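You operate a simulated robot arm through the tools that you are given. There is no shell and no other tool. Be economical: measure what you need, move in short steps, check, and stop when the job is done.

Carry out the task below with a simulated two-armed robot. There is one attempt and no reset: what you move stays moved.

## Task
Fetch the measuring glass with grey band and set it on the flat yellow pad. Then take the small orange tub and leave it on top of the white box marked sleeves. Then close the microscope stage. Then turn the knob marked magnify to MID. Then put the red cup marked reject in the inside of the rinse tub. Then take the box marked pump seals on the bench area marked inspection and put it away on the shelf marked seal boxes. Then take the dirty filter and put it on top of the yellow box marked leads. Then take the pump with orange plate on the bench area marked checking and put it away on the bench area marked pump work. Then stack the box that says "pipe seals" from the bench area marked checking on top of the box that says "door seals". Then stack the bag marked "rings" from the bench area marked checking on top of the bag marked "seals". Then take the white tub with orange lid on the bench area marked checking and put it away on the shelf marked spares. Then put the small orange card in the inside of the steel tray marked drip basin. Then close the drawer marked spares. Then shut the pull-out shelf of far bench. Keep to this order. Set down upright: measuring glass with grey band, small orange tub, box marked pump seals, dirty filter, pump with orange plate, white tub with orange lid. The microscope stage goes toward x +1.0, y +0.0, z +0.0 (a direction in the base frame), to its stop. The pull-out shelf of far bench goes toward x -1.0, y +0.0, z +0.0 (a direction in the base frame), to its stop.
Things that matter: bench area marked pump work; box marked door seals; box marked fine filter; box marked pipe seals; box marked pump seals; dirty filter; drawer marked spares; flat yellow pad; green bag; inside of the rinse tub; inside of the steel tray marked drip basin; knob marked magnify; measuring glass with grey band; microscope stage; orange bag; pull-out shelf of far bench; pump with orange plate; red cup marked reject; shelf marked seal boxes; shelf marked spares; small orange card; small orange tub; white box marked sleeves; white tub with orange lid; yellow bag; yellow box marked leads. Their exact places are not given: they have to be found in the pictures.

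The check looks at the end state, three seconds after you hand in, the way a careful person would. Anything else that was tipped, shoved, dropped, spilled or broken makes it a failure. Lids that push on must go on centred and level and be pressed home; caps that screw on are set level and turned clockwise until they are tight.

## Robot
Two 7-joint arms with fingered hands on one trunk, on a base that drives. Base frame: it is fixed to the floor where the robot stands at the start and does not move with it; the origin is under the middle of the robot, x ahead of it, y to its left, z up. Readings come in mm, degrees, newtons and seconds.
The left shoulder is at the start at [85, 125, 1254], the right one opposite. With the tool pointing down near the work surface each hand reaches from about 100 to 400 mm from the robot's upright axis, wherever it stands, measured 20 degrees to its own side. Places, roughly: bench area marked pump work [700, 200, 900]; box marked door seals, box marked fine filter, box [750, -3000, 1000]; box marked pump seals [1000, -1000, 1000]; dirty filter (7x7x12 cm) [900, -2300, 1000]; drawer marked spares [-1200, -4900, 900]; flat yellow pad (8x12x2 cm) [500, -2600, 900]; green bag, orange bag, yellow bag [750, -3500, 1000]; inside of the rinse tub (28x20 cm) [3040, -760, 900]; inside of the steel tray marked drip basin [1700, -5300, 900]; knob marked magnify [700, -800, 1400]; measuring glass with grey band [500, -250, 250]; microscope stage [700, -700, 1100]; pull-out shelf of far bench [-900, 1900, 900]; pump with orange plate (15x10x16 cm) [900, -2600, 1000]; red cup marked reject [750, -1000, 1000]; shelf marked seal boxes [1600, 4700, 1300]; shelf marked spares [1600, 4700, 1600]; small orange card [-1000, -4500, 1000]; small orange tub (6x6x6 cm) [700, -500, 900]; white box marked sleeves [500, -750, 1000]; white tub with orange lid (8x8x9 cm) [500, -3600, 900]; yellow box marked leads [1250, -2000, 1000]. Payload 3.7 kg a hand.
The tool frame of a hand sits at the grasp point between the pads (the TCP): z along the fingers, y along the line on which they close. The tips reach 25 mm beyond it. The gripper opens to 88 mm. The gripper's body begins 29 mm behind the TCP. The gripper is a hand of 5 fingers: y runs from the thumb to the fingers, the wrist lies at [-13, -97, -162] in the tool frame, and closing takes about 1.5 s.
Orientation is told as [roll, pitch, yaw] about the base's x, y, z axes, in that order, counted from this pose: with the fingers straight down and the wrist toward the robot, the tool's x, y and z point along [0, 1, 0], [1, 0, 0] and [0, 0, -1] of the base frame.

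## Interface
- The arms move only by the tool arm_command. It takes "left_rows", "right_rows" or both (then of equal length, played together; a hand with none holds still); each is a list of rows, each a list of 6 numbers: the shift along the base's x, y, z in mm, then the turn, a rotation vector about the base's x, y, z in rad. In form: [[tx, ty, tz, ax, ay, az], ...]. A call has 1 to 12 rows; each row is the pose to reach, as a shift and turn from the pose commanded when the call began. "left_hand" and "right_hand" are, for a hand that has rows, the gripper command, from -1 (shut) to 1 (fully open), values between in proportion, set as the call begins (left out, the last holds). Rows are played at 5 a second. More than 50 mm and 8.6 degrees between two rows, or a gripper value outside its range, and nothing of the call is played. Where a pose cannot be reached the arm comes as near as it can. A force on the tool above 40 N (or 10 N above the force at the start of the call, whichever is more), or a blocked arm, ends the call early, and 0.2 s more pass. The fingers move at their own pace (about 45 mm/s each) and stop on an object; they squeeze with about 23 N. The grip force told is the motor's: it shows also when the fingers shut on nothing. Time passes only in rows, and 0.2 s behind the last, so rows that repeat a pose let the fingers close. It gives the time, the measured TCP pose, the force on the tool (base axes), the opening and the grip force at its end, in the units of the frame above (readings bear some noise), with the torque about the TCP (base axes, N m) and any sound that the robot's microphone picked up.
- Cameras (640 x 400 px; columns grow to the right, rows downward): "scene" is now at [174.9, -6.3, 1406.3]; the picture's right is [-0.07, -1.00, 0.00], its down [-0.47, 0.03, -0.88] and it looks along [0.88, -0.06, -0.47] (base axes); focal length 214 px, centre (320, 200). "left" rides on the left gripper at [-59, -79, -105] in its tool frame; the picture's right is [-0.73, -0.32, 0.61], its down [0.62, -0.68, 0.38] and it looks along [0.29, 0.66, 0.70] (tool axes); focal length 234 px, centre (320, 200). "right" rides on the right gripper at [59, -79, -105] in its tool frame; the picture's right is [-0.73, 0.32, -0.61], its down [-0.62, -0.68, 0.38] and it looks along [-0.29, 0.66, 0.70] (tool axes); focal length 234 px, centre (320, 200).
- snapshot(camera): a new picture of that camera. The clock stands still meanwhile.
- raise_lower(by): slides the trunk up (or, below 0, down) by that many mm; the arms and the scene camera ride with it, the base frame stays. It gives what a move gives, with no picture.
- base_move(legs): drives the robot by 1 to 6 legs, each [ahead, left, turn to the left] in mm, mm and degrees, along the robot's own axes; the way and the turn of a leg run together, so that a leg with both is an arc; at most 1500 mm and 180 degrees a leg. The arms and the cameras ride along, it lands a little off, and it stops where it bumps. It gives what a move gives.
- finger_targets(index, middle, ring, little, thumb_bend, thumb_turn, hand): sets how far each is bent, from 0 (flat) to 1 (curled in); at 0.3 the hand is open as for a grip, at 0.7 the pads meet at the TCP. One left out holds its place. A second passes; each finger stops where it meets its share of the squeeze, and holds until it gets a number again. A gripper value or a shape takes the hand back. It gives what a move gives, with no picture; readings hold the bend of each and the force on index, middle, ring, little, thumb and palm. thumb_turn goes from beside the hand (0) to across from the fingers (1), as for a grip.
- hand_shape(shape, hand): the hand has 5 fingers and takes this shape, open, in about a second: jaw (thumb against the fingers, like two jaws); tri (thumb and two fingers); tip (a fingertip pinch); poke (one finger out to press); point (the index stretched); flat (the hand flat); cup (the hand cupped); fist (a fist). The gripper value then closes the fingers along that shape, each until it touches; the sizes above hold for jaw. It gives what a move gives, with no picture.
- pan_tilt(pan, tilt): turns the head with the scene camera to pan (to the left, within 80 degrees either way) and tilt (down, from -29 to 69), counted from straight ahead of the robot. It gives what a move gives.
- point_at(camera, pixels): there is no depth. For up to 12 entries [column, row, z] of the newest picture of that camera ("zoom" is the newest enlarged one), the place [x, y] in the base frame at which the ray of that pixel passes the height z, good to about 3 mm. The clock stands still meanwhile.
- zoom(camera, box): a new picture of the part [left, top, right, bottom] of that camera's present view, enlarged. The clock stands still meanwhile.
- hand_in(): hands the job in; it is judged then, once.

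Go step by step. Measure first, check grasps and placings, and put right what went wrong. The budget is 378 turns and 360 pictures, counting those below and the enlarged ones. Unless the task says otherwise, let go and move clear before handing in, and close with one line.

The tools are called after ">>>" as name(argument=value, ...) on one line, values as JSON. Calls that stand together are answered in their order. arm_command: Moves the arms, as the interface text tells. Its arguments: {"type":"object","properties":{"left_rows":{"type":"array","items":{"type":"array","items":{"type":"number"}}},"left_hand":{"type":"number"},"right_rows":{"type":"array","items":{"type":"array","items":{"type":"number"}}},"right_hand":{"type":"number"}},"required":[]} The other tools are called the same way: raise_lower (by) slides the trunk up or down; hand_shape (shape, hand) gives the hand a shape; finger_targets (index, middle, ring, little, thumb_bend, thumb_turn, hand) moves the fingers one by one; base_move (legs) drives the base; pan_tilt (pan, tilt) turns the head that bears the scene camera; snapshot (camera) takes a picture; point_at (camera, pixels) gives the place at which the rays of pixels pass given heights; zoom (camera, box) takes an enlarged picture of a part of a camera's view; hand_in () hands the job in.

At the start:

```text
time_s: 0.0
left_tool_pos: [431.8, -18.1, 1381.2]
left_orientation: [0.0, 0.0, 0.0]
left_contact_force: [0.2, 0.7, 0.0]
left_moment: [0.01, 0.05, 0.0]
left_opening: 87.7
left_grasp_force: 0.1
left_shape: jaw
left_bend: [0.3, 0.3, 0.3, 0.3, 0.3, 0.98]
left_finger forces: [0.0, 0.1, 0.0, 0.0, 0.0, 0.0]
right_tool_pos: [355.5, -381.3, 1368.9]
right_orientation: [-0.1, 0.0, -0.1]
right_contact_force: [0.3, 0.1, -0.5]
right_moment: [0.0, 0.04, -0.02]
right_opening: 87.6
right_grasp_force: 0.1
right_shape: jaw
right_bend: [0.3, 0.3, 0.3, 0.3, 0.3, 0.98]
right_finger forces: [0.0, 0.0, 0.0, 0.0, 0.0, 0.0]
trunk travel left (down, up): [-272.0, 144.0]
robot x, y, heading: [0.7, 1.3, 0.1]
head pan, tilt: [-4.1, 28.0]
```

scene: 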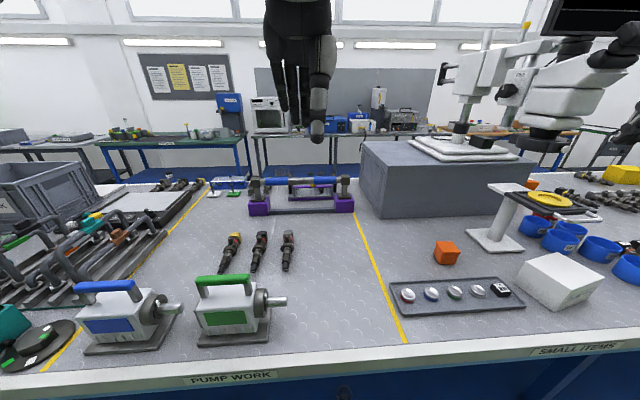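
right: 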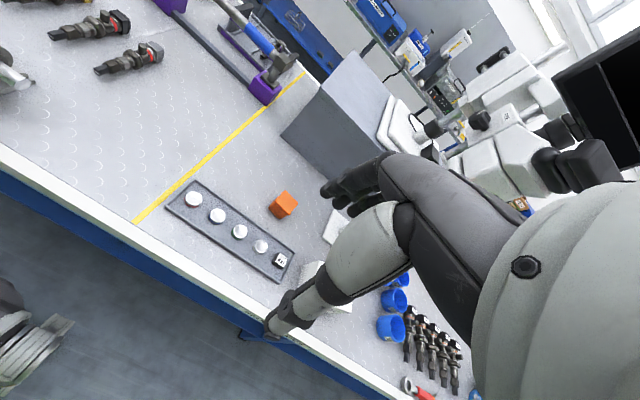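
left: 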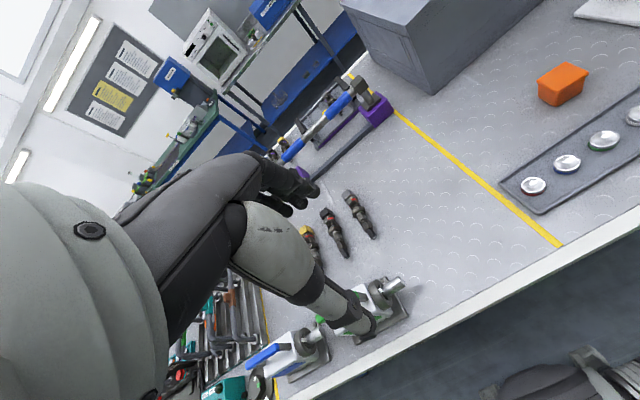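

The bench ahead shows the orange tub near (447,253) and the white box near (558,282). The measuring glass should be low, under the bench, so I look down for it.

>>> pan_tilt(pan=-30, tilt=65)

>>> snapshot(camera="scene")

```text
time_s: 1.0
left_tool_pos: [430.6, -19.4, 1380.2]
left_orientation: [0.0, 0.1, 0.0]
left_contact_force: [-0.5, 1.6, 0.9]
left_moment: [-0.02, -0.04, -0.03]
left_opening: 87.7
left_grasp_force: 0.0
left_shape: jaw
left_bend: [0.3, 0.3, 0.3, 0.3, 0.3, 0.98]
left_finger forces: [0.0, 0.0, 0.0, 0.0, 0.0, 0.1]
right_tool_pos: [354.7, -382.0, 1368.1]
right_orientation: [-0.1, 0.1, 0.0]
right_contact_force: [0.7, -0.2, -0.8]
right_moment: [0.04, 0.0, 0.02]
right_opening: 87.5
right_grasp_force: 0.0
right_shape: jaw
right_bend: [0.3, 0.3, 0.3, 0.3, 0.3, 0.98]
right_finger forces: [0.1, 0.1, 0.0, 0.0, 0.0, 0.0]
trunk travel left (down, up): [-272.0, 144.0]
robot x, y, heading: [1.8, 3.3, -0.0]
head pan, tilt: [-30.0, 65.0]
```

```text
356 pictures are left
```

scene: 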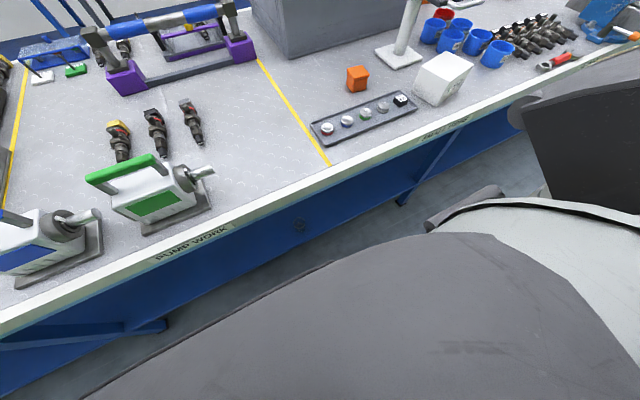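

The bench's blue front hides what is under it. I back off to look beneath and measure the bench edge and other items.

>>> point_at(camera="scene", pixels=[[250, 215, 870], [460, 130, 870], [300, 225, 800], [300, 225, 700], [357, 80, 900], [330, 165, 870], [135, 328, 300], [410, 195, 300]])

>>> base_move(legs=[[-900, 0, 0]])

>>> pan_tilt(pan=-10, tilt=38)

>>> snapshot(camera="scene")

```text
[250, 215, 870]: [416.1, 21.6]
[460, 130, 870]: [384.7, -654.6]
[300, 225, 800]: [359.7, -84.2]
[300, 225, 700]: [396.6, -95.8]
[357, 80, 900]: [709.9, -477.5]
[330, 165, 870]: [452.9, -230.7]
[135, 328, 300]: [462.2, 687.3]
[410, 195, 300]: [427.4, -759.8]
```

```text
time_s: 4.1
left_tool_pos: [-102.3, -15.1, 1383.4]
left_orientation: [0.0, -0.3, 0.2]
left_contact_force: [-0.8, 0.1, -0.4]
left_moment: [-0.01, -0.03, -0.03]
left_opening: 88.1
left_grasp_force: 0.0
left_shape: jaw
left_bend: [0.3, 0.3, 0.3, 0.3, 0.3, 0.98]
left_finger forces: [0.1, 0.0, 0.1, 0.0, 0.0, 0.0]
right_tool_pos: [-177.6, -378.4, 1369.7]
right_orientation: [-0.1, -0.1, 0.4]
right_contact_force: [0.0, -0.5, 0.2]
right_moment: [-0.02, -0.01, -0.05]
right_opening: 87.8
right_grasp_force: 0.1
right_shape: jaw
right_bend: [0.3, 0.3, 0.3, 0.3, 0.3, 0.98]
right_finger forces: [0.1, 0.1, 0.1, 0.1, 0.1, 0.1]
trunk travel left (down, up): [-272.0, 144.0]
robot x, y, heading: [-531.3, -2.4, 0.4]
head pan, tilt: [-30.0, 65.0]
stopped in leg 1: the robot was blocked; the commanded pose is now the measured one
```

```text
time_s: 5.0
left_tool_pos: [-100.8, -15.7, 1381.1]
left_orientation: [0.1, -0.2, 0.4]
left_contact_force: [0.0, 1.1, -0.4]
left_moment: [0.01, 0.0, 0.02]
left_opening: 87.7
left_grasp_force: 0.1
left_shape: jaw
left_bend: [0.3, 0.3, 0.3, 0.3, 0.3, 0.98]
left_finger forces: [0.0, 0.0, 0.1, 0.1, 0.0, 0.1]
right_tool_pos: [-174.6, -380.0, 1368.2]
right_orientation: [0.0, -0.2, 0.2]
right_contact_force: [-0.1, 0.7, 0.3]
right_moment: [0.03, 0.02, -0.01]
right_opening: 87.6
right_grasp_force: 0.0
right_shape: jaw
right_bend: [0.3, 0.3, 0.3, 0.3, 0.3, 0.98]
right_finger forces: [0.0, 0.1, 0.1, 0.1, 0.0, 0.0]
trunk travel left (down, up): [-272.0, 144.0]
robot x, y, heading: [-530.5, -0.5, 0.5]
head pan, tilt: [-10.0, 38.0]
```

```text
355 pictures are left
```

scene: 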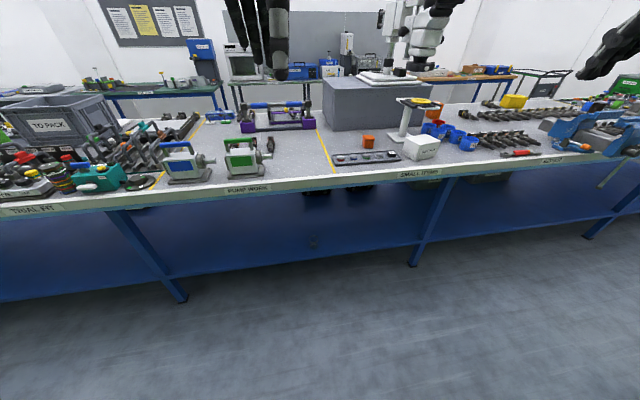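

The bench has a low shelf; a small something is at (312,241). I enlarge it.

>>> zoom(camera="scene", box=[240, 170, 440, 295])

>>> point_at(camera="scene", pixels=[[312, 246, 200], [312, 246, 250], [250, 260, 200], [185, 300, 0], [410, 265, 0], [334, 172, 880]])

>>> pan_tilt(pan=80, tilt=45)

>>> snapshot(camera="scene")

>>> pan_tilt(pan=-80, tilt=45)

>>> snapshot(camera="scene")

```text
3.20 times, centred on (340, 232) of scene
```

zoom: 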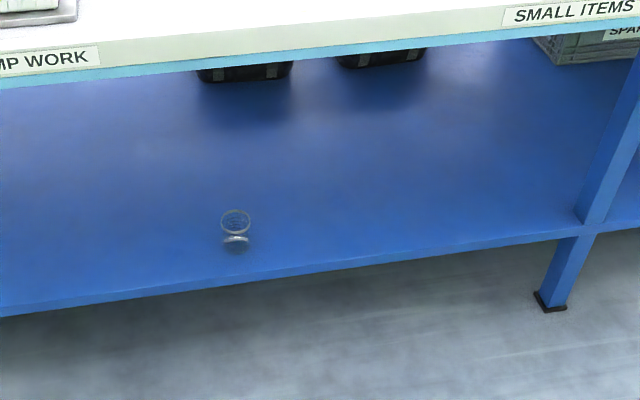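

```text
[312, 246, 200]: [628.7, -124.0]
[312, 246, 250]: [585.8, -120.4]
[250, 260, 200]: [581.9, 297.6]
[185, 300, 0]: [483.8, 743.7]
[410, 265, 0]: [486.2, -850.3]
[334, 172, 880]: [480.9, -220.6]
```

```text
time_s: 6.7
left_tool_pos: [-98.7, -15.3, 1380.3]
left_orientation: [0.0, 0.0, 0.3]
left_contact_force: [0.1, 0.5, -0.2]
left_moment: [0.07, 0.02, 0.01]
left_opening: 87.5
left_grasp_force: 0.1
left_shape: jaw
left_bend: [0.3, 0.3, 0.3, 0.3, 0.3, 0.98]
left_finger forces: [0.1, 0.0, 0.1, 0.0, 0.0, 0.1]
right_tool_pos: [-172.9, -378.6, 1368.1]
right_orientation: [0.1, 0.0, 0.3]
right_contact_force: [0.3, 0.4, 0.2]
right_moment: [0.0, -0.01, 0.01]
right_opening: 87.6
right_grasp_force: 0.0
right_shape: jaw
right_bend: [0.3, 0.3, 0.3, 0.3, 0.3, 0.98]
right_finger forces: [0.0, 0.0, 0.1, 0.0, 0.0, 0.0]
trunk travel left (down, up): [-272.0, 144.0]
robot x, y, heading: [-529.3, 0.1, 0.5]
head pan, tilt: [80.0, 45.0]
```

```text
353 pictures are left
```

scene: 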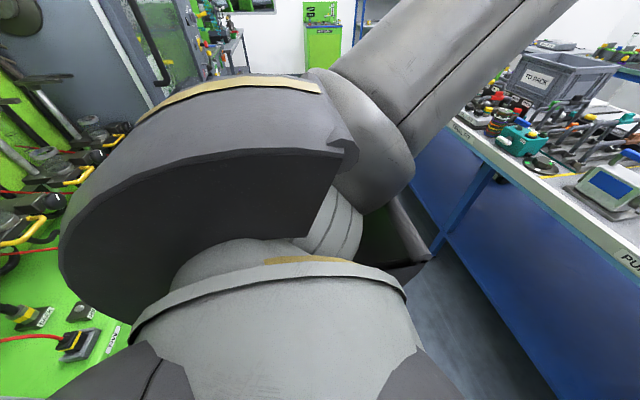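

```text
time_s: 9.1
left_tool_pos: [-100.0, -16.1, 1381.1]
left_orientation: [0.1, 0.0, 0.3]
left_contact_force: [-0.6, 0.6, 0.5]
left_moment: [0.0, 0.05, 0.0]
left_opening: 87.7
left_grasp_force: 0.1
left_shape: jaw
left_bend: [0.3, 0.3, 0.3, 0.3, 0.3, 0.98]
left_finger forces: [0.1, 0.1, 0.0, 0.0, 0.0, 0.1]
right_tool_pos: [-174.1, -380.4, 1368.8]
right_orientation: [0.0, -0.1, 0.3]
right_contact_force: [0.7, -0.7, 0.5]
right_moment: [0.02, 0.0, 0.0]
right_opening: 87.7
right_grasp_force: 0.1
right_shape: jaw
right_bend: [0.3, 0.3, 0.3, 0.3, 0.3, 0.98]
right_finger forces: [0.1, 0.0, 0.0, 0.1, 0.1, 0.0]
trunk travel left (down, up): [-272.0, 144.0]
robot x, y, heading: [-535.0, 0.6, 0.3]
head pan, tilt: [-80.0, 45.0]
```

```text
352 pictures are left
```

scene: 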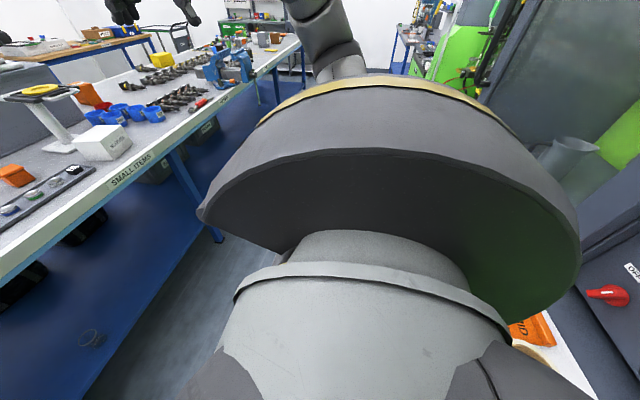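

The glass is at (235,230) in the enlarged view, and again at (92,338) in this one. I triangulate its position.

>>> point_at(camera="scene", pixels=[[92, 335, 200], [92, 335, 250], [92, 335, 300], [92, 346, 200], [92, 346, 250], [92, 346, 300]])

>>> zoom(camera="scene", box=[20, 280, 180, 380])

>>> pan_tilt(pan=-10, tilt=45)

>>> zoom(camera="scene", box=[280, 180, 360, 230])

>>> point_at(camera="scene", pixels=[[312, 208, 200], [312, 208, 250], [312, 208, 300], [312, 216, 200]])

```text
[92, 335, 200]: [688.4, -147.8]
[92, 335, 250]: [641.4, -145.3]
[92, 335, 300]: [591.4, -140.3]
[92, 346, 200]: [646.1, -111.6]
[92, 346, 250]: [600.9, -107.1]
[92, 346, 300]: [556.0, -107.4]
```

```text
4.00 times, centred on (100, 330) of scene
```

zoom: 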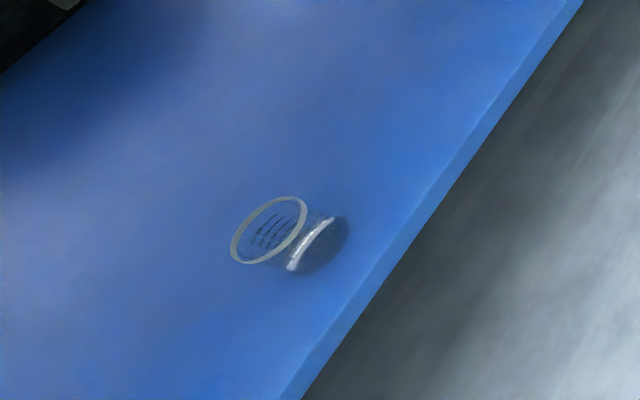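

```text
time_s: 10.5
left_tool_pos: [-100.7, -15.9, 1380.3]
left_orientation: [0.1, 0.0, 0.2]
left_contact_force: [0.4, 0.2, 0.3]
left_moment: [0.02, -0.01, 0.02]
left_opening: 87.8
left_grasp_force: 0.2
left_shape: jaw
left_bend: [0.3, 0.3, 0.3, 0.3, 0.3, 0.98]
left_finger forces: [0.1, 0.1, 0.1, 0.0, 0.0, 0.1]
right_tool_pos: [-174.1, -378.8, 1368.9]
right_orientation: [0.0, 0.0, 0.2]
right_contact_force: [1.3, -0.7, 1.1]
right_moment: [0.01, -0.02, -0.01]
right_opening: 87.7
right_grasp_force: 0.1
right_shape: jaw
right_bend: [0.3, 0.3, 0.3, 0.3, 0.3, 0.98]
right_finger forces: [0.0, 0.0, 0.0, 0.0, 0.0, 0.1]
trunk travel left (down, up): [-272.0, 144.0]
robot x, y, heading: [-528.3, 1.6, 0.4]
head pan, tilt: [-10.0, 45.0]
```

```text
8.00 times, centred on (320, 205) of scene
```

zoom: 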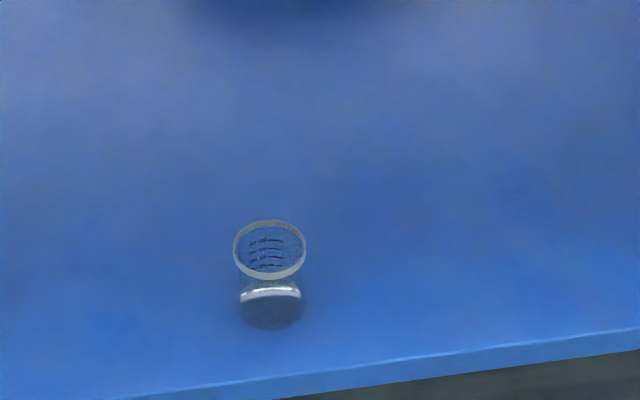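

```text
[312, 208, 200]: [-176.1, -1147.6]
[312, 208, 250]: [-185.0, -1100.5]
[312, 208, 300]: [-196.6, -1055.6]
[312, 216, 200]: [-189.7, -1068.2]
```

>>> point_at(camera="zoom", pixels=[[270, 250, 200], [270, 250, 250], [270, 250, 300], [270, 310, 150], [270, 310, 200], [270, 310, 250], [306, 250, 250], [234, 250, 250], [270, 372, 150], [270, 372, 200], [270, 372, 250]])

>>> snapshot(camera="scene")

```text
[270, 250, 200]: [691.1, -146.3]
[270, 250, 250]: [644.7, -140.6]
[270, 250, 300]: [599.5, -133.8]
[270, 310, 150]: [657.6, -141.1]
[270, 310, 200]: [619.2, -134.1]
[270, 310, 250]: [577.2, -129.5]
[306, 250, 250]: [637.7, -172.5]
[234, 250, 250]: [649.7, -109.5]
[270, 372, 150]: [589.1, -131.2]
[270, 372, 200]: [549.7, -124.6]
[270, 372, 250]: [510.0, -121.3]
```

```text
349 pictures are left
```

scene: 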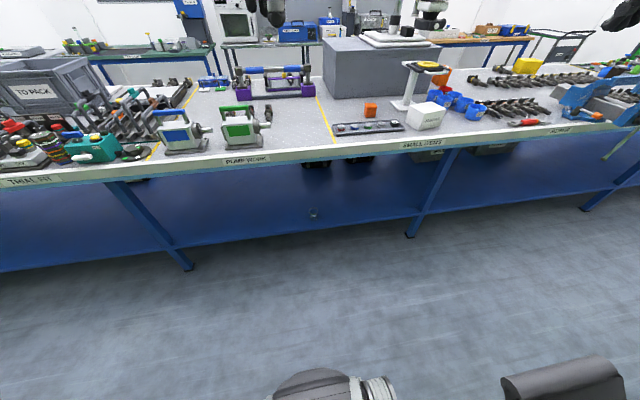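

>>> point_at(camera="scene", pixels=[[411, 236, 0], [417, 214, 150], [417, 214, 200], [417, 214, 250], [452, 150, 800], [188, 270, 0], [176, 248, 150], [176, 248, 200], [176, 248, 250], [440, 150, 880], [313, 213, 200]])

>>> zoom(camera="scene", box=[360, 130, 488, 250])

```text
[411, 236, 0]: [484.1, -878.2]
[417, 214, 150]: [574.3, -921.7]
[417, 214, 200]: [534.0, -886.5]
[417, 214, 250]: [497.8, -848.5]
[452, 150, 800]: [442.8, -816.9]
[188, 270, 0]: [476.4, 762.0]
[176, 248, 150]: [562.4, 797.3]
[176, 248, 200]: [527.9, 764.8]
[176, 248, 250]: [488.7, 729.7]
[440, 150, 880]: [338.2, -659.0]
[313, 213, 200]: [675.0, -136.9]
```

```text
3.33 times, centred on (424, 190) of scene
```

zoom: 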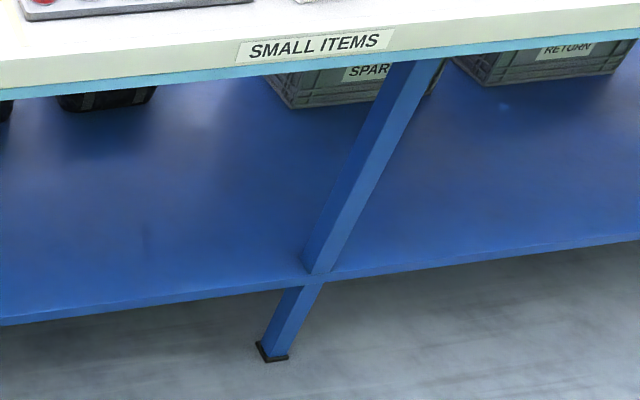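

From the leg geometry, the low shelf's top is near z 235. That puts the glass at about [594, -132], roughly 60 mm wide with its rim near z 305. I lower the trunk and turn the right hand sideways here in the free aisle.

>>> raise_lower(by=-270)

>>> arm_command(right_rows=[[0, 10, -20, 0, 0, -0.145], [0, 20, -40, 0, 0, -0.29], [0, 30, -60, 0, 0, -0.435], [0, 40, -80, 0, 0, -0.58], [0, 50, -100, 0, 0, -0.725], [0, 60, -120, 0, 0, -0.87], [0, 70, -150, 0, 0, -1.015], [0, 80, -180, 0, 0, -1.16], [0, 90, -210, 0, 0, -1.305], [0, 100, -240, 0, 0, -1.45], [0, 110, -270, 0, 0, -1.57]])

>>> arm_command(right_rows=[[0, 0, -30, 0, -0.145, 0], [0, 0, -60, 0, -0.29, 0], [0, 0, -90, 0, -0.435, 0], [0, 0, -120, 0, -0.58, 0], [0, 0, -150, 0, -0.725, 0], [0, 0, -180, 0, -0.87, 0], [0, 0, -210, 0, -0.98, 0]])

```text
time_s: 13.3
left_tool_pos: [-16.9, -15.7, 1050.9]
left_orientation: [0.0, 15.5, 0.3]
left_contact_force: [0.0, -0.3, -0.5]
left_moment: [-0.01, -0.04, -0.01]
left_opening: 88.1
left_grasp_force: 0.0
left_shape: jaw
left_bend: [0.3, 0.3, 0.3, 0.3, 0.3, 0.98]
left_finger forces: [0.1, 0.0, 0.0, 0.0, 0.1, 0.0]
right_tool_pos: [-174.4, -379.7, 1099.1]
right_orientation: [0.0, -0.1, 0.4]
right_contact_force: [0.0, 0.3, -1.0]
right_moment: [0.0, 0.04, -0.01]
right_opening: 87.7
right_grasp_force: 0.1
right_shape: jaw
right_bend: [0.3, 0.3, 0.3, 0.3, 0.3, 0.98]
right_finger forces: [0.0, 0.0, 0.1, 0.0, 0.0, 0.0]
trunk travel left (down, up): [-2.0, 414.0]
robot x, y, heading: [-531.0, -2.2, 0.3]
head pan, tilt: [-10.0, 45.0]
```

```text
time_s: 15.9
left_tool_pos: [-17.1, -16.1, 1051.3]
left_orientation: [0.0, 15.5, 0.4]
left_contact_force: [-0.8, 0.1, 0.4]
left_moment: [0.0, -0.01, 0.0]
left_opening: 87.9
left_grasp_force: 0.1
left_shape: jaw
left_bend: [0.3, 0.3, 0.3, 0.3, 0.3, 0.98]
left_finger forces: [0.0, 0.0, 0.0, 0.1, 0.0, 0.1]
right_tool_pos: [29.2, -232.6, 906.2]
right_orientation: [10.7, 0.0, -89.5]
right_contact_force: [0.0, 0.6, 0.2]
right_moment: [0.0, -0.03, 0.02]
right_opening: 87.8
right_grasp_force: 0.0
right_shape: jaw
right_bend: [0.3, 0.3, 0.3, 0.3, 0.3, 0.98]
right_finger forces: [0.1, 0.0, 0.0, 0.0, 0.0, 0.0]
right hand out of reach, approached as far as the arm can: row 4, 5, 6, 7, 8, 9, 10, 11
trunk travel left (down, up): [-2.0, 414.0]
robot x, y, heading: [-527.8, 2.5, 0.3]
head pan, tilt: [-10.0, 45.0]
stopped in row 11 (right hand): the arm was blocked; the commanded pose is now the measured one
```

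```text
time_s: 17.5
left_tool_pos: [-17.1, -15.1, 1050.7]
left_orientation: [-0.1, 15.5, 0.2]
left_contact_force: [0.0, 0.4, -0.1]
left_moment: [0.0, -0.01, 0.01]
left_opening: 87.9
left_grasp_force: 0.0
left_shape: jaw
left_bend: [0.3, 0.3, 0.3, 0.3, 0.3, 0.98]
left_finger forces: [0.1, 0.0, 0.0, 0.0, 0.0, 0.1]
right_tool_pos: [91.3, -286.4, 696.6]
right_orientation: [66.6, -0.1, -89.4]
right_contact_force: [0.6, -0.2, 0.2]
right_moment: [0.0, 0.01, 0.01]
right_opening: 88.1
right_grasp_force: 0.1
right_shape: jaw
right_bend: [0.3, 0.3, 0.3, 0.3, 0.3, 0.98]
right_finger forces: [0.1, 0.0, 0.0, 0.0, 0.1, 0.0]
right hand out of reach, approached as far as the arm can: row 1, 2, 3, 4, 5, 6, 7
trunk travel left (down, up): [-2.0, 414.0]
robot x, y, heading: [-525.3, -3.2, 0.2]
head pan, tilt: [-10.0, 45.0]
```

The hand now points forward and down as I wanted. I lower it to glass height while still in the aisle.

>>> arm_command(right_rows=[[0, 0, -50, 0, 0, 0], [0, 0, -100, 0, 0, 0], [0, 0, -150, 0, 0, 0], [0, 0, -200, 0, 0, 0], [0, 0, -250, 0, 0, 0], [0, 0, -300, 0, 0, 0], [0, 0, -350, 0, 0, 0], [0, 0, -380, 0, 0, 0]])

>>> snapshot(camera="scene")

```text
time_s: 19.3
left_tool_pos: [-17.4, -14.9, 1049.9]
left_orientation: [0.0, 15.4, 0.3]
left_contact_force: [0.4, 0.1, 0.7]
left_moment: [-0.01, 0.01, -0.01]
left_opening: 87.9
left_grasp_force: 0.1
left_shape: jaw
left_bend: [0.3, 0.3, 0.3, 0.3, 0.3, 0.98]
left_finger forces: [0.1, 0.0, 0.1, 0.1, 0.0, 0.0]
right_tool_pos: [91.2, -356.0, 505.6]
right_orientation: [60.9, -0.8, -99.8]
right_contact_force: [-0.3, -0.5, 0.6]
right_moment: [0.04, -0.01, -0.02]
right_opening: 87.8
right_grasp_force: 0.1
right_shape: jaw
right_bend: [0.3, 0.3, 0.3, 0.3, 0.3, 0.98]
right_finger forces: [0.1, 0.1, 0.0, 0.0, 0.0, 0.0]
right hand out of reach, approached as far as the arm can: row 1, 2, 3, 4, 5, 6, 7, 8
trunk travel left (down, up): [-2.0, 414.0]
robot x, y, heading: [-533.1, 1.5, 0.4]
head pan, tilt: [-10.0, 45.0]
```

```text
347 pictures are left
```

scene: 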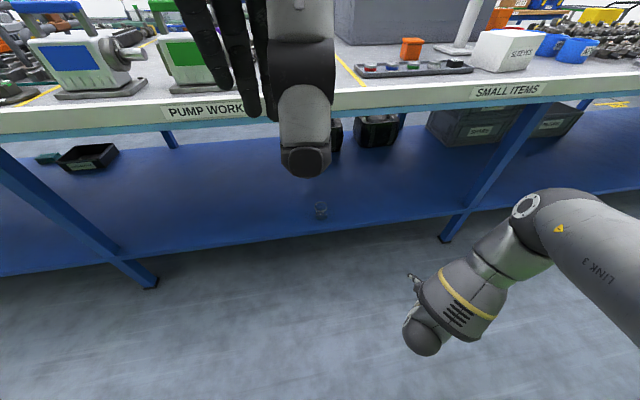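

The arm's reach ends near z 505 at this distance, so I will stand closer and point the fingers down. I bring the hand back upright and nearer first.

>>> arm_command(right_rows=[[-30, 10, 10, 0.02, 0.145, 0], [-60, 20, 20, 0.05, 0.285, 0], [-90, 30, 30, 0.07, 0.43, 0], [-120, 40, 40, 0.1, 0.57, 0], [-150, 50, 50, 0.12, 0.72, 0], [-180, 60, 60, 0.15, 0.86, 0], [-200, 70, 70, 0.17, 1.0, 0], [-220, 80, 70, 0.18, 1.06, 0]])

>>> arm_command(right_rows=[[0, 0, 0, 0, 0, 0.145], [0, 0, 0, 0, 0, 0.29], [0, 0, 0, 0, 0, 0.435], [0, 0, 0, 0, 0, 0.58], [0, 0, 0, 0, 0, 0.725], [0, 0, 0, 0, 0, 0.87], [0, 0, -50, 0, 0, 0.87], [0, 0, -100, 0, 0, 0.87], [0, 0, -150, 0, 0, 0.87], [0, 0, -200, 0, 0, 0.87], [0, 0, -250, 0, 0, 0.87]])

```text
refused: row 5 steps farther than a row can; nothing moved
```

```text
time_s: 21.7
left_tool_pos: [-16.4, -14.8, 1049.2]
left_orientation: [0.0, 15.5, 0.3]
left_contact_force: [-0.2, -0.3, 0.5]
left_moment: [0.02, -0.02, -0.02]
left_opening: 87.7
left_grasp_force: 0.0
left_shape: jaw
left_bend: [0.3, 0.3, 0.3, 0.3, 0.3, 0.98]
left_finger forces: [0.0, 0.0, 0.0, 0.1, 0.1, 0.0]
right_tool_pos: [136.9, -345.4, 524.1]
right_orientation: [53.2, -2.2, -92.3]
right_contact_force: [0.3, 0.5, 0.3]
right_moment: [0.02, -0.02, -0.02]
right_opening: 87.8
right_grasp_force: 0.1
right_shape: jaw
right_bend: [0.3, 0.3, 0.3, 0.3, 0.3, 0.97]
right_finger forces: [0.0, 0.0, 0.0, 0.0, 0.0, 0.0]
right hand out of reach, approached as far as the arm can: row 1, 2, 3, 4, 5, 6, 7, 8, 9, 10, 11
trunk travel left (down, up): [-2.0, 414.0]
robot x, y, heading: [-533.6, 1.8, 0.3]
head pan, tilt: [-10.0, 45.0]
```

>>> arm_command(right_rows=[[-15, 0, 45, -0.107, 0.09, 0], [-30, 0, 90, -0.214, 0.18, 0], [-45, 0, 135, -0.321, 0.27, 0], [-60, 0, 180, -0.428, 0.36, 0], [-75, 0, 225, -0.535, 0.45, 0], [-90, 0, 270, -0.642, 0.54, 0], [-105, 0, 315, -0.75, 0.63, 0], [-120, 0, 360, -0.857, 0.72, 0], [-140, 0, 400, -0.88, 0.74, 0], [-180, 0, 400, -0.88, 0.74, 0], [-220, 0, 400, -0.88, 0.74, 0]])

```text
time_s: 24.1
left_tool_pos: [-16.0, -14.6, 1051.2]
left_orientation: [0.1, 15.4, 0.3]
left_contact_force: [-0.1, 0.3, 0.5]
left_moment: [-0.04, 0.03, 0.0]
left_opening: 88.0
left_grasp_force: 0.1
left_shape: jaw
left_bend: [0.3, 0.3, 0.3, 0.3, 0.3, 0.98]
left_finger forces: [0.0, 0.1, 0.0, 0.1, 0.0, 0.0]
right_tool_pos: [90.6, -354.7, 904.8]
right_orientation: [-2.6, -47.4, -65.1]
right_contact_force: [0.4, 0.1, 0.7]
right_moment: [-0.01, 0.01, -0.01]
right_opening: 87.8
right_grasp_force: 0.0
right_shape: jaw
right_bend: [0.3, 0.3, 0.3, 0.3, 0.3, 0.97]
right_finger forces: [0.0, 0.0, 0.0, 0.0, 0.1, 0.0]
right hand out of reach, approached as far as the arm can: row 6, 7, 8, 9, 10, 11
trunk travel left (down, up): [-2.0, 414.0]
robot x, y, heading: [-529.2, 0.1, 0.5]
head pan, tilt: [-10.0, 45.0]
```

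>>> arm_command(right_rows=[[-20, 5, -30, 0.124, 0.058, 0], [-40, 10, -60, 0.248, 0.116, 0], [-60, 15, -90, 0.372, 0.174, 0], [-80, 20, -120, 0.496, 0.232, 0], [-100, 25, -150, 0.62, 0.29, 0], [-120, 30, -180, 0.744, 0.348, 0]])

>>> arm_command(right_rows=[[0, 0, 0, 0, 0, 0.14], [0, 0, 0, 0, 0, 0.28], [0, 0, 0, 0, 0, 0.42], [0, 0, 0, 0, 0, 0.56]])

```text
time_s: 25.5
left_tool_pos: [-16.4, -16.1, 1050.6]
left_orientation: [0.0, 15.5, 0.3]
left_contact_force: [0.1, 0.1, 0.9]
left_moment: [0.0, -0.01, 0.01]
left_opening: 88.1
left_grasp_force: 0.0
left_shape: jaw
left_bend: [0.3, 0.3, 0.3, 0.3, 0.3, 0.98]
left_finger forces: [0.0, 0.0, 0.0, 0.1, 0.1, 0.0]
right_tool_pos: [21.5, -337.1, 699.6]
right_orientation: [-2.5, -0.2, -65.0]
right_contact_force: [-0.1, -0.1, -0.4]
right_moment: [-0.03, 0.0, -0.01]
right_opening: 88.2
right_grasp_force: 0.1
right_shape: jaw
right_bend: [0.3, 0.3, 0.3, 0.3, 0.3, 0.97]
right_finger forces: [0.1, 0.0, 0.1, 0.0, 0.0, 0.0]
right hand out of reach, approached as far as the arm can: row 1, 2, 3, 4, 5, 6
trunk travel left (down, up): [-2.0, 414.0]
robot x, y, heading: [-528.1, -1.2, 0.2]
head pan, tilt: [-10.0, 45.0]
```

```text
time_s: 26.5
left_tool_pos: [-17.3, -15.6, 1049.9]
left_orientation: [0.0, 15.5, 0.3]
left_contact_force: [0.5, -0.7, -0.5]
left_moment: [0.01, -0.02, 0.01]
left_opening: 87.8
left_grasp_force: 0.0
left_shape: jaw
left_bend: [0.3, 0.3, 0.3, 0.3, 0.3, 0.98]
left_finger forces: [0.0, 0.1, 0.0, 0.1, 0.0, 0.0]
right_tool_pos: [37.9, -346.0, 688.6]
right_orientation: [-2.5, -0.3, -32.8]
right_contact_force: [0.4, -0.5, -0.2]
right_moment: [0.02, 0.05, 0.0]
right_opening: 88.1
right_grasp_force: 0.0
right_shape: jaw
right_bend: [0.3, 0.3, 0.3, 0.3, 0.3, 0.97]
right_finger forces: [0.0, 0.1, 0.1, 0.0, 0.0, 0.0]
right hand out of reach, approached as far as the arm can: row 1, 2, 3, 4
trunk travel left (down, up): [-2.0, 414.0]
robot x, y, heading: [-530.5, 0.7, 0.4]
head pan, tilt: [-10.0, 45.0]
```

>>> arm_command(right_rows=[[0, 10, -48, 0, 0, 0], [0, 20, -96, 0, 0, 0], [0, 30, -144, 0, 0, 0], [0, 40, -192, 0, 0, 0], [0, 50, -240, 0, 0, 0], [0, 60, -288, 0, 0, 0], [0, 70, -336, 0, 0, 0], [0, 80, -384, 0, 0, 0]])

>>> snapshot(camera="scene")

```text
time_s: 28.3
left_tool_pos: [-19.2, -14.3, 1050.9]
left_orientation: [-0.1, 15.3, 0.3]
left_contact_force: [0.5, -0.3, -0.6]
left_moment: [0.02, -0.04, 0.0]
left_opening: 87.9
left_grasp_force: 0.1
left_shape: jaw
left_bend: [0.3, 0.3, 0.3, 0.3, 0.3, 0.98]
left_finger forces: [0.0, 0.0, 0.0, 0.0, 0.0, 0.1]
right_tool_pos: [57.3, -290.5, 480.8]
right_orientation: [-2.1, 5.1, -33.8]
right_contact_force: [0.1, -1.0, -0.8]
right_moment: [-0.01, 0.01, -0.02]
right_opening: 87.8
right_grasp_force: 0.0
right_shape: jaw
right_bend: [0.3, 0.3, 0.3, 0.3, 0.3, 0.97]
right_finger forces: [0.1, 0.0, 0.1, 0.0, 0.0, 0.0]
right hand out of reach, approached as far as the arm can: row 2, 3, 4, 5, 6, 7, 8
trunk travel left (down, up): [-2.0, 414.0]
robot x, y, heading: [-531.0, -0.0, 0.5]
head pan, tilt: [-10.0, 45.0]
```

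```text
346 pictures are left
```

scene: 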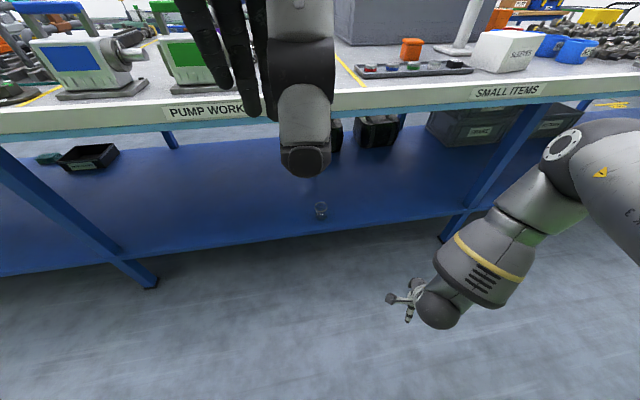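

>>> arm_command(right_rows=[[-40, 0, -20, 0, 0, 0], [-80, 0, -40, 0, 0, 0], [-120, 0, -60, 0, 0, 0], [-160, 0, -85, 0, 0, 0], [-200, 0, -110, 0, 0, 0], [-210, 0, -150, 0, 0, 0], [-210, 0, -190, 0, 0, 0]])

```text
time_s: 29.9
left_tool_pos: [-16.9, -14.6, 1050.4]
left_orientation: [0.0, 15.5, 0.3]
left_contact_force: [0.4, -0.7, -0.2]
left_moment: [-0.03, -0.03, -0.02]
left_opening: 87.6
left_grasp_force: 0.0
left_shape: jaw
left_bend: [0.3, 0.3, 0.3, 0.3, 0.3, 0.98]
left_finger forces: [0.0, 0.0, 0.0, 0.0, 0.0, 0.0]
right_tool_pos: [58.5, -291.1, 480.2]
right_orientation: [-2.0, 5.1, -34.0]
right_contact_force: [0.7, 0.6, 0.9]
right_moment: [0.01, -0.02, -0.01]
right_opening: 88.1
right_grasp_force: 0.1
right_shape: jaw
right_bend: [0.3, 0.3, 0.3, 0.3, 0.3, 0.97]
right_finger forces: [0.1, 0.0, 0.1, 0.1, 0.0, 0.1]
right hand out of reach, approached as far as the arm can: row 1, 2, 3, 4, 5, 6, 7
trunk travel left (down, up): [-2.0, 414.0]
robot x, y, heading: [-531.6, 5.1, 0.4]
head pan, tilt: [-10.0, 45.0]
```

>>> arm_command(right_rows=[[0, 0, 48, 0, 0, 0], [0, 0, 96, 0, 0, 0], [0, 0, 144, 0, 0, 0], [0, 0, 192, 0, 0, 0], [0, 0, 240, 0, 0, 0], [0, 0, 288, 0, 0, 0], [0, 0, 336, 0, 0, 0], [0, 0, 384, 0, 0, 0], [0, 0, 432, 0, 0, 0]])

```text
time_s: 31.9
left_tool_pos: [-17.5, -15.6, 1052.0]
left_orientation: [0.0, 15.5, 0.2]
left_contact_force: [0.0, 0.1, 0.3]
left_moment: [0.0, -0.02, 0.0]
left_opening: 87.8
left_grasp_force: 0.0
left_shape: jaw
left_bend: [0.3, 0.3, 0.3, 0.3, 0.3, 0.98]
left_finger forces: [0.0, 0.0, 0.1, 0.1, 0.0, 0.1]
right_tool_pos: [60.3, -287.0, 912.0]
right_orientation: [-2.1, 5.2, -33.9]
right_contact_force: [0.5, 0.1, -0.5]
right_moment: [-0.02, -0.01, 0.01]
right_opening: 88.0
right_grasp_force: 0.1
right_shape: jaw
right_bend: [0.3, 0.3, 0.3, 0.3, 0.3, 0.97]
right_finger forces: [0.0, 0.0, 0.1, 0.0, 0.0, 0.1]
right hand out of reach, approached as far as the arm can: row 6, 7, 8
trunk travel left (down, up): [-2.0, 414.0]
robot x, y, heading: [-529.8, 1.7, 0.2]
head pan, tilt: [-10.0, 45.0]
```

>>> arm_command(right_rows=[[-45, 0, 0, 0, -0.04, 0], [-90, 0, 0, 0, -0.09, 0], [-135, 0, 0, 0, -0.09, 0], [-180, 0, 0, 0, -0.09, 0], [-225, 0, 0, 0, -0.09, 0]])

>>> arm_command(right_rows=[[0, 0, -48, 0, 0, 0], [0, 0, -96, 0, 0, 0], [0, 0, -144, 0, 0, 0], [0, 0, -192, 0, 0, 0], [0, 0, -240, 0, 0, 0], [0, 0, -288, 0, 0, 0], [0, 0, -336, 0, 0, 0], [0, 0, -384, 0, 0, 0], [0, 0, -432, 0, 0, 0], [0, 0, -480, 0, 0, 0], [0, 0, -528, 0, 0, 0], [0, 0, -576, 0, 0, 0]])

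```text
time_s: 33.1
left_tool_pos: [-19.5, -14.8, 1052.1]
left_orientation: [0.0, 15.3, 0.3]
left_contact_force: [0.0, 0.3, 0.4]
left_moment: [0.03, -0.03, 0.0]
left_opening: 87.7
left_grasp_force: 0.0
left_shape: jaw
left_bend: [0.3, 0.3, 0.3, 0.3, 0.3, 0.98]
left_finger forces: [0.0, 0.0, 0.1, 0.0, 0.0, 0.1]
right_tool_pos: [-160.1, -370.5, 1025.3]
right_orientation: [0.8, 1.2, -33.9]
right_contact_force: [0.5, 0.5, -0.3]
right_moment: [0.04, -0.04, -0.03]
right_opening: 88.2
right_grasp_force: 0.0
right_shape: jaw
right_bend: [0.3, 0.3, 0.3, 0.3, 0.3, 0.98]
right_finger forces: [0.0, 0.0, 0.0, 0.0, 0.1, 0.0]
right hand out of reach, approached as far as the arm can: row 1, 2, 3, 4, 5
trunk travel left (down, up): [-2.0, 414.0]
robot x, y, heading: [-529.7, 3.3, 0.3]
head pan, tilt: [-10.0, 45.0]
```

```text
time_s: 35.7
left_tool_pos: [-17.0, -15.3, 1050.2]
left_orientation: [0.0, 15.5, 0.3]
left_contact_force: [-1.1, 0.5, -0.4]
left_moment: [0.02, 0.01, 0.0]
left_opening: 87.8
left_grasp_force: 0.0
left_shape: jaw
left_bend: [0.3, 0.3, 0.3, 0.3, 0.3, 0.98]
left_finger forces: [0.0, 0.0, 0.1, 0.1, 0.0, 0.0]
right_tool_pos: [-138.2, -447.1, 568.2]
right_orientation: [1.1, 1.3, -33.5]
right_contact_force: [0.2, -0.6, 0.0]
right_moment: [0.02, 0.03, 0.0]
right_opening: 88.2
right_grasp_force: 0.1
right_shape: jaw
right_bend: [0.3, 0.3, 0.3, 0.3, 0.3, 0.98]
right_finger forces: [0.0, 0.0, 0.1, 0.1, 0.0, 0.0]
right hand out of reach, approached as far as the arm can: row 1, 2, 3, 4, 5, 6, 7, 8, 9, 10, 11, 12
trunk travel left (down, up): [-2.0, 414.0]
robot x, y, heading: [-527.9, -1.6, 0.8]
head pan, tilt: [-10.0, 45.0]
```

>>> arm_command(right_rows=[[0, 0, -48, 0, 0, 0], [0, 0, -96, 0, 0, 0], [0, 0, -144, 0, 0, 0], [0, 0, -192, 0, 0, 0], [0, 0, -240, 0, 0, 0], [0, 0, -280, 0, 0, 0]])

>>> pan_tilt(pan=-40, tilt=60)

>>> snapshot(camera="scene")

```text
time_s: 37.1
left_tool_pos: [-16.5, -14.6, 1050.3]
left_orientation: [0.1, 15.5, 0.3]
left_contact_force: [-0.7, 0.7, 0.4]
left_moment: [-0.01, -0.01, -0.02]
left_opening: 87.8
left_grasp_force: 0.1
left_shape: jaw
left_bend: [0.3, 0.3, 0.3, 0.3, 0.3, 0.98]
left_finger forces: [0.0, 0.0, 0.0, 0.0, 0.1, 0.0]
right_tool_pos: [-152.9, -504.9, 525.5]
right_orientation: [0.8, 0.9, -33.7]
right_contact_force: [-0.3, 0.7, -0.1]
right_moment: [0.03, 0.01, -0.01]
right_opening: 87.8
right_grasp_force: 0.1
right_shape: jaw
right_bend: [0.3, 0.3, 0.3, 0.3, 0.3, 0.98]
right_finger forces: [0.0, 0.1, 0.0, 0.0, 0.0, 0.0]
right hand out of reach, approached as far as the arm can: row 1, 2, 3, 4, 5, 6
trunk travel left (down, up): [-2.0, 414.0]
robot x, y, heading: [-530.1, 0.1, 0.3]
head pan, tilt: [-10.0, 45.0]
```

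```text
time_s: 38.0
left_tool_pos: [-17.1, -15.3, 1049.2]
left_orientation: [0.0, 15.6, 0.3]
left_contact_force: [0.0, 0.7, 0.3]
left_moment: [0.02, 0.01, 0.0]
left_opening: 87.6
left_grasp_force: 0.0
left_shape: jaw
left_bend: [0.3, 0.3, 0.3, 0.3, 0.3, 0.98]
left_finger forces: [0.0, 0.0, 0.0, 0.0, 0.0, 0.0]
right_tool_pos: [-153.6, -504.1, 525.0]
right_orientation: [0.7, 0.9, -33.7]
right_contact_force: [-0.4, -0.7, 1.0]
right_moment: [-0.03, 0.01, -0.03]
right_opening: 87.9
right_grasp_force: 0.1
right_shape: jaw
right_bend: [0.3, 0.3, 0.3, 0.3, 0.3, 0.98]
right_finger forces: [0.0, 0.0, 0.0, 0.0, 0.0, 0.0]
trunk travel left (down, up): [-2.0, 414.0]
robot x, y, heading: [-532.2, -2.3, 0.3]
head pan, tilt: [-40.0, 60.0]
```

```text
345 pictures are left
```

scene: 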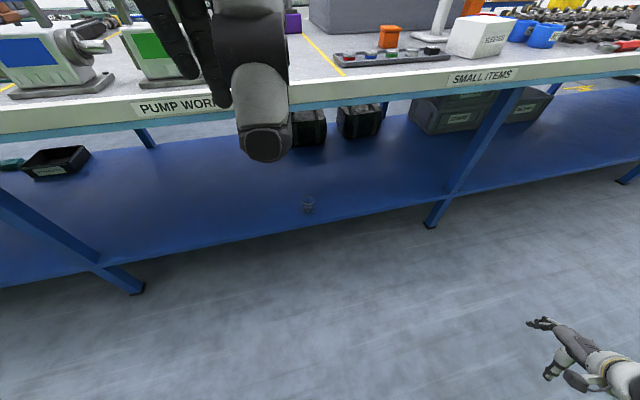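

>>> arm_command(right_rows=[[5, 45, 10, 0, 0, 0.1], [10, 90, 20, 0, 0, 0.2], [15, 135, 35, 0, 0, 0.3], [20, 180, 50, 0, 0, 0.4], [30, 220, 65, 0, 0, 0.5], [40, 255, 75, 0, 0, 0.58]])

>>> arm_command(right_rows=[[0, 0, -40, 0, 0, 0], [0, 0, -80, 0, 0, 0], [0, 0, -120, 0, 0, 0], [0, 0, -160, 0, 0, 0], [0, 0, -200, 0, 0, 0], [0, 0, -240, 0, 0, 0], [0, 0, -280, 0, 0, 0], [0, 0, -300, 0, 0, 0]])

```text
time_s: 39.4
left_tool_pos: [-16.0, -14.8, 1050.1]
left_orientation: [-0.1, 15.5, 0.3]
left_contact_force: [0.4, -0.3, 0.0]
left_moment: [-0.03, 0.04, 0.02]
left_opening: 87.8
left_grasp_force: 0.0
left_shape: jaw
left_bend: [0.3, 0.3, 0.3, 0.3, 0.3, 0.98]
left_finger forces: [0.0, 0.0, 0.0, 0.0, 0.0, 0.1]
right_tool_pos: [-99.0, -343.0, 617.6]
right_orientation: [0.9, 0.9, -0.4]
right_contact_force: [0.6, 0.1, -0.7]
right_moment: [-0.03, -0.01, 0.03]
right_opening: 88.1
right_grasp_force: 0.1
right_shape: jaw
right_bend: [0.3, 0.3, 0.3, 0.3, 0.3, 0.98]
right_finger forces: [0.0, 0.0, 0.0, 0.1, 0.1, 0.1]
right hand out of reach, approached as far as the arm can: row 1, 2, 3, 4, 5, 6
trunk travel left (down, up): [-2.0, 414.0]
robot x, y, heading: [-530.6, -2.9, 0.3]
head pan, tilt: [-40.0, 60.0]
```

```text
time_s: 41.2
left_tool_pos: [-16.6, -15.4, 1051.3]
left_orientation: [0.0, 15.5, 0.3]
left_contact_force: [0.7, -0.2, -0.8]
left_moment: [-0.02, -0.01, 0.02]
left_opening: 88.0
left_grasp_force: 0.1
left_shape: jaw
left_bend: [0.3, 0.3, 0.3, 0.3, 0.3, 0.98]
left_finger forces: [0.1, 0.0, 0.1, 0.0, 0.0, 0.0]
right_tool_pos: [-107.9, -419.4, 563.4]
right_orientation: [0.7, 0.9, -0.7]
right_contact_force: [-0.2, 1.1, -1.2]
right_moment: [0.01, 0.01, 0.02]
right_opening: 87.9
right_grasp_force: 0.0
right_shape: jaw
right_bend: [0.3, 0.3, 0.3, 0.3, 0.3, 0.98]
right_finger forces: [0.0, 0.1, 0.0, 0.0, 0.0, 0.1]
right hand out of reach, approached as far as the arm can: row 1, 2, 3, 4, 5, 6, 7, 8
trunk travel left (down, up): [-2.0, 414.0]
robot x, y, heading: [-526.9, 0.5, 0.7]
head pan, tilt: [-40.0, 60.0]
```

>>> arm_command(right_rows=[[0, 20, 20, 0, 0.14, 0], [0, 40, 20, 0, 0.28, 0], [0, 60, 20, 0, 0.42, 0], [0, 80, 10, 0, 0.56, 0], [0, 100, 0, 0, 0.7, 0], [0, 100, -40, 0, 0.7, 0], [0, 100, -80, 0, 0.7, 0], [0, 100, -120, 0, 0.7, 0], [0, 100, -160, 0, 0.7, 0], [0, 100, -200, 0, 0.7, 0]])

>>> snapshot(camera="scene")

```text
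time_s: 43.4
left_tool_pos: [-16.6, -15.9, 1051.0]
left_orientation: [0.0, 15.6, 0.4]
left_contact_force: [0.3, 0.3, -0.5]
left_moment: [0.0, 0.01, 0.0]
left_opening: 87.7
left_grasp_force: 0.0
left_shape: jaw
left_bend: [0.3, 0.3, 0.3, 0.3, 0.3, 0.98]
left_finger forces: [0.0, 0.1, 0.0, 0.0, 0.0, 0.1]
right_tool_pos: [-108.2, -321.1, 363.6]
right_orientation: [0.3, 41.1, -0.7]
right_contact_force: [0.3, 0.0, 0.1]
right_moment: [-0.03, 0.02, 0.02]
right_opening: 88.1
right_grasp_force: 0.0
right_shape: jaw
right_bend: [0.3, 0.3, 0.3, 0.3, 0.3, 0.98]
right_finger forces: [0.0, 0.0, 0.0, 0.0, 0.0, 0.0]
trunk travel left (down, up): [-2.0, 414.0]
robot x, y, heading: [-528.5, 2.1, 0.5]
head pan, tilt: [-40.0, 60.0]
```

```text
344 pictures are left
```

scene: 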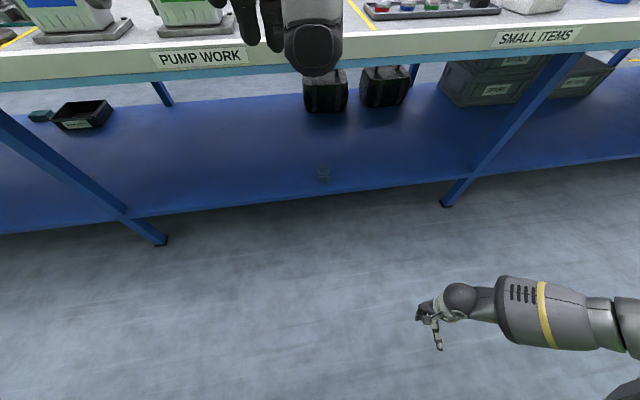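

The hand reaches low without trouble when tilted back 41°. I look for how little tilt is still reachable near z 310.

>>> arm_command(right_rows=[[0, 0, -25, 0, 0, 0], [0, 0, -50, 0, 0, 0], [0, 0, -50, 0, -0.12, 0], [0, 0, -50, 0, -0.24, 0], [0, 0, -50, 0, -0.36, 0]])

>>> arm_command(right_rows=[[-50, 0, 0, 0, 0, 0], [-100, 0, 0, 0, 0, 0], [-150, 0, 0, 0, 0, 0]])

```text
time_s: 44.6
left_tool_pos: [-17.3, -15.2, 1051.2]
left_orientation: [0.0, 15.5, 0.3]
left_contact_force: [-0.4, -1.1, 0.1]
left_moment: [0.01, 0.01, -0.01]
left_opening: 88.2
left_grasp_force: 0.0
left_shape: jaw
left_bend: [0.3, 0.3, 0.3, 0.3, 0.3, 0.98]
left_finger forces: [0.0, 0.0, 0.0, 0.0, 0.0, 0.0]
right_tool_pos: [-98.9, -304.8, 312.3]
right_orientation: [2.3, 22.1, 1.0]
right_contact_force: [0.2, 0.8, 0.0]
right_moment: [-0.02, 0.02, -0.03]
right_opening: 88.0
right_grasp_force: 0.1
right_shape: jaw
right_bend: [0.3, 0.3, 0.3, 0.3, 0.3, 0.98]
right_finger forces: [0.1, 0.0, 0.1, 0.0, 0.0, 0.0]
right hand out of reach, approached as far as the arm can: row 5
trunk travel left (down, up): [-2.0, 414.0]
robot x, y, heading: [-532.9, -1.7, 0.2]
head pan, tilt: [-40.0, 60.0]
```

```text
time_s: 45.3
left_tool_pos: [-18.4, -15.5, 1051.8]
left_orientation: [0.0, 15.4, 0.3]
left_contact_force: [-0.3, 0.8, 0.8]
left_moment: [0.01, -0.04, 0.01]
left_opening: 88.0
left_grasp_force: 0.1
left_shape: jaw
left_bend: [0.3, 0.3, 0.3, 0.3, 0.3, 0.98]
left_finger forces: [0.0, 0.0, 0.0, 0.0, 0.0, 0.1]
right_tool_pos: [-191.3, -307.3, 317.3]
right_orientation: [0.9, 17.9, -2.0]
right_contact_force: [6.0, -4.2, -0.4]
right_moment: [0.59, 0.93, -0.21]
right_opening: 87.9
right_grasp_force: 0.0
right_shape: jaw
right_bend: [0.3, 0.3, 0.3, 0.3, 0.3, 0.98]
right_finger forces: [0.0, 0.0, 0.1, 0.0, 0.0, 0.0]
trunk travel left (down, up): [-2.0, 414.0]
robot x, y, heading: [-532.0, 1.8, 0.5]
head pan, tilt: [-40.0, 60.0]
stopped in row 3 (right hand): the force on the tool passed its limit at 100 N (the readings are from after the stop); the commanded pose is now the measured one
```

>>> arm_command(right_rows=[[30, 0, 0, 0, 0, 0], [60, 0, 0, 0, -0.1, 0], [60, 0, 0, 0, -0.2, 0], [60, 0, 0, 0, -0.31, 0]])

>>> snapshot(camera="right")

```text
time_s: 46.3
left_tool_pos: [-16.9, -15.6, 1050.2]
left_orientation: [0.0, 15.5, 0.2]
left_contact_force: [0.0, 0.5, 0.8]
left_moment: [-0.02, -0.02, -0.01]
left_opening: 87.8
left_grasp_force: 0.0
left_shape: jaw
left_bend: [0.3, 0.3, 0.3, 0.3, 0.3, 0.98]
left_finger forces: [0.1, 0.0, 0.1, 0.0, 0.1, 0.0]
right_tool_pos: [-132.8, -306.6, 315.8]
right_orientation: [1.5, 0.2, -1.7]
right_contact_force: [-0.4, 0.4, 0.0]
right_moment: [-0.01, -0.03, -0.02]
right_opening: 88.1
right_grasp_force: 0.2
right_shape: jaw
right_bend: [0.3, 0.3, 0.3, 0.3, 0.3, 0.98]
right_finger forces: [0.0, 0.0, 0.0, 0.0, 0.0, 0.1]
trunk travel left (down, up): [-2.0, 414.0]
robot x, y, heading: [-530.3, 0.1, 0.6]
head pan, tilt: [-40.0, 60.0]
```

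```text
343 pictures are left
```

right: 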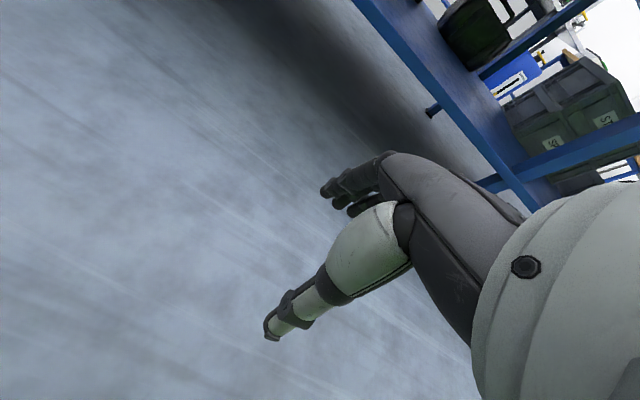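

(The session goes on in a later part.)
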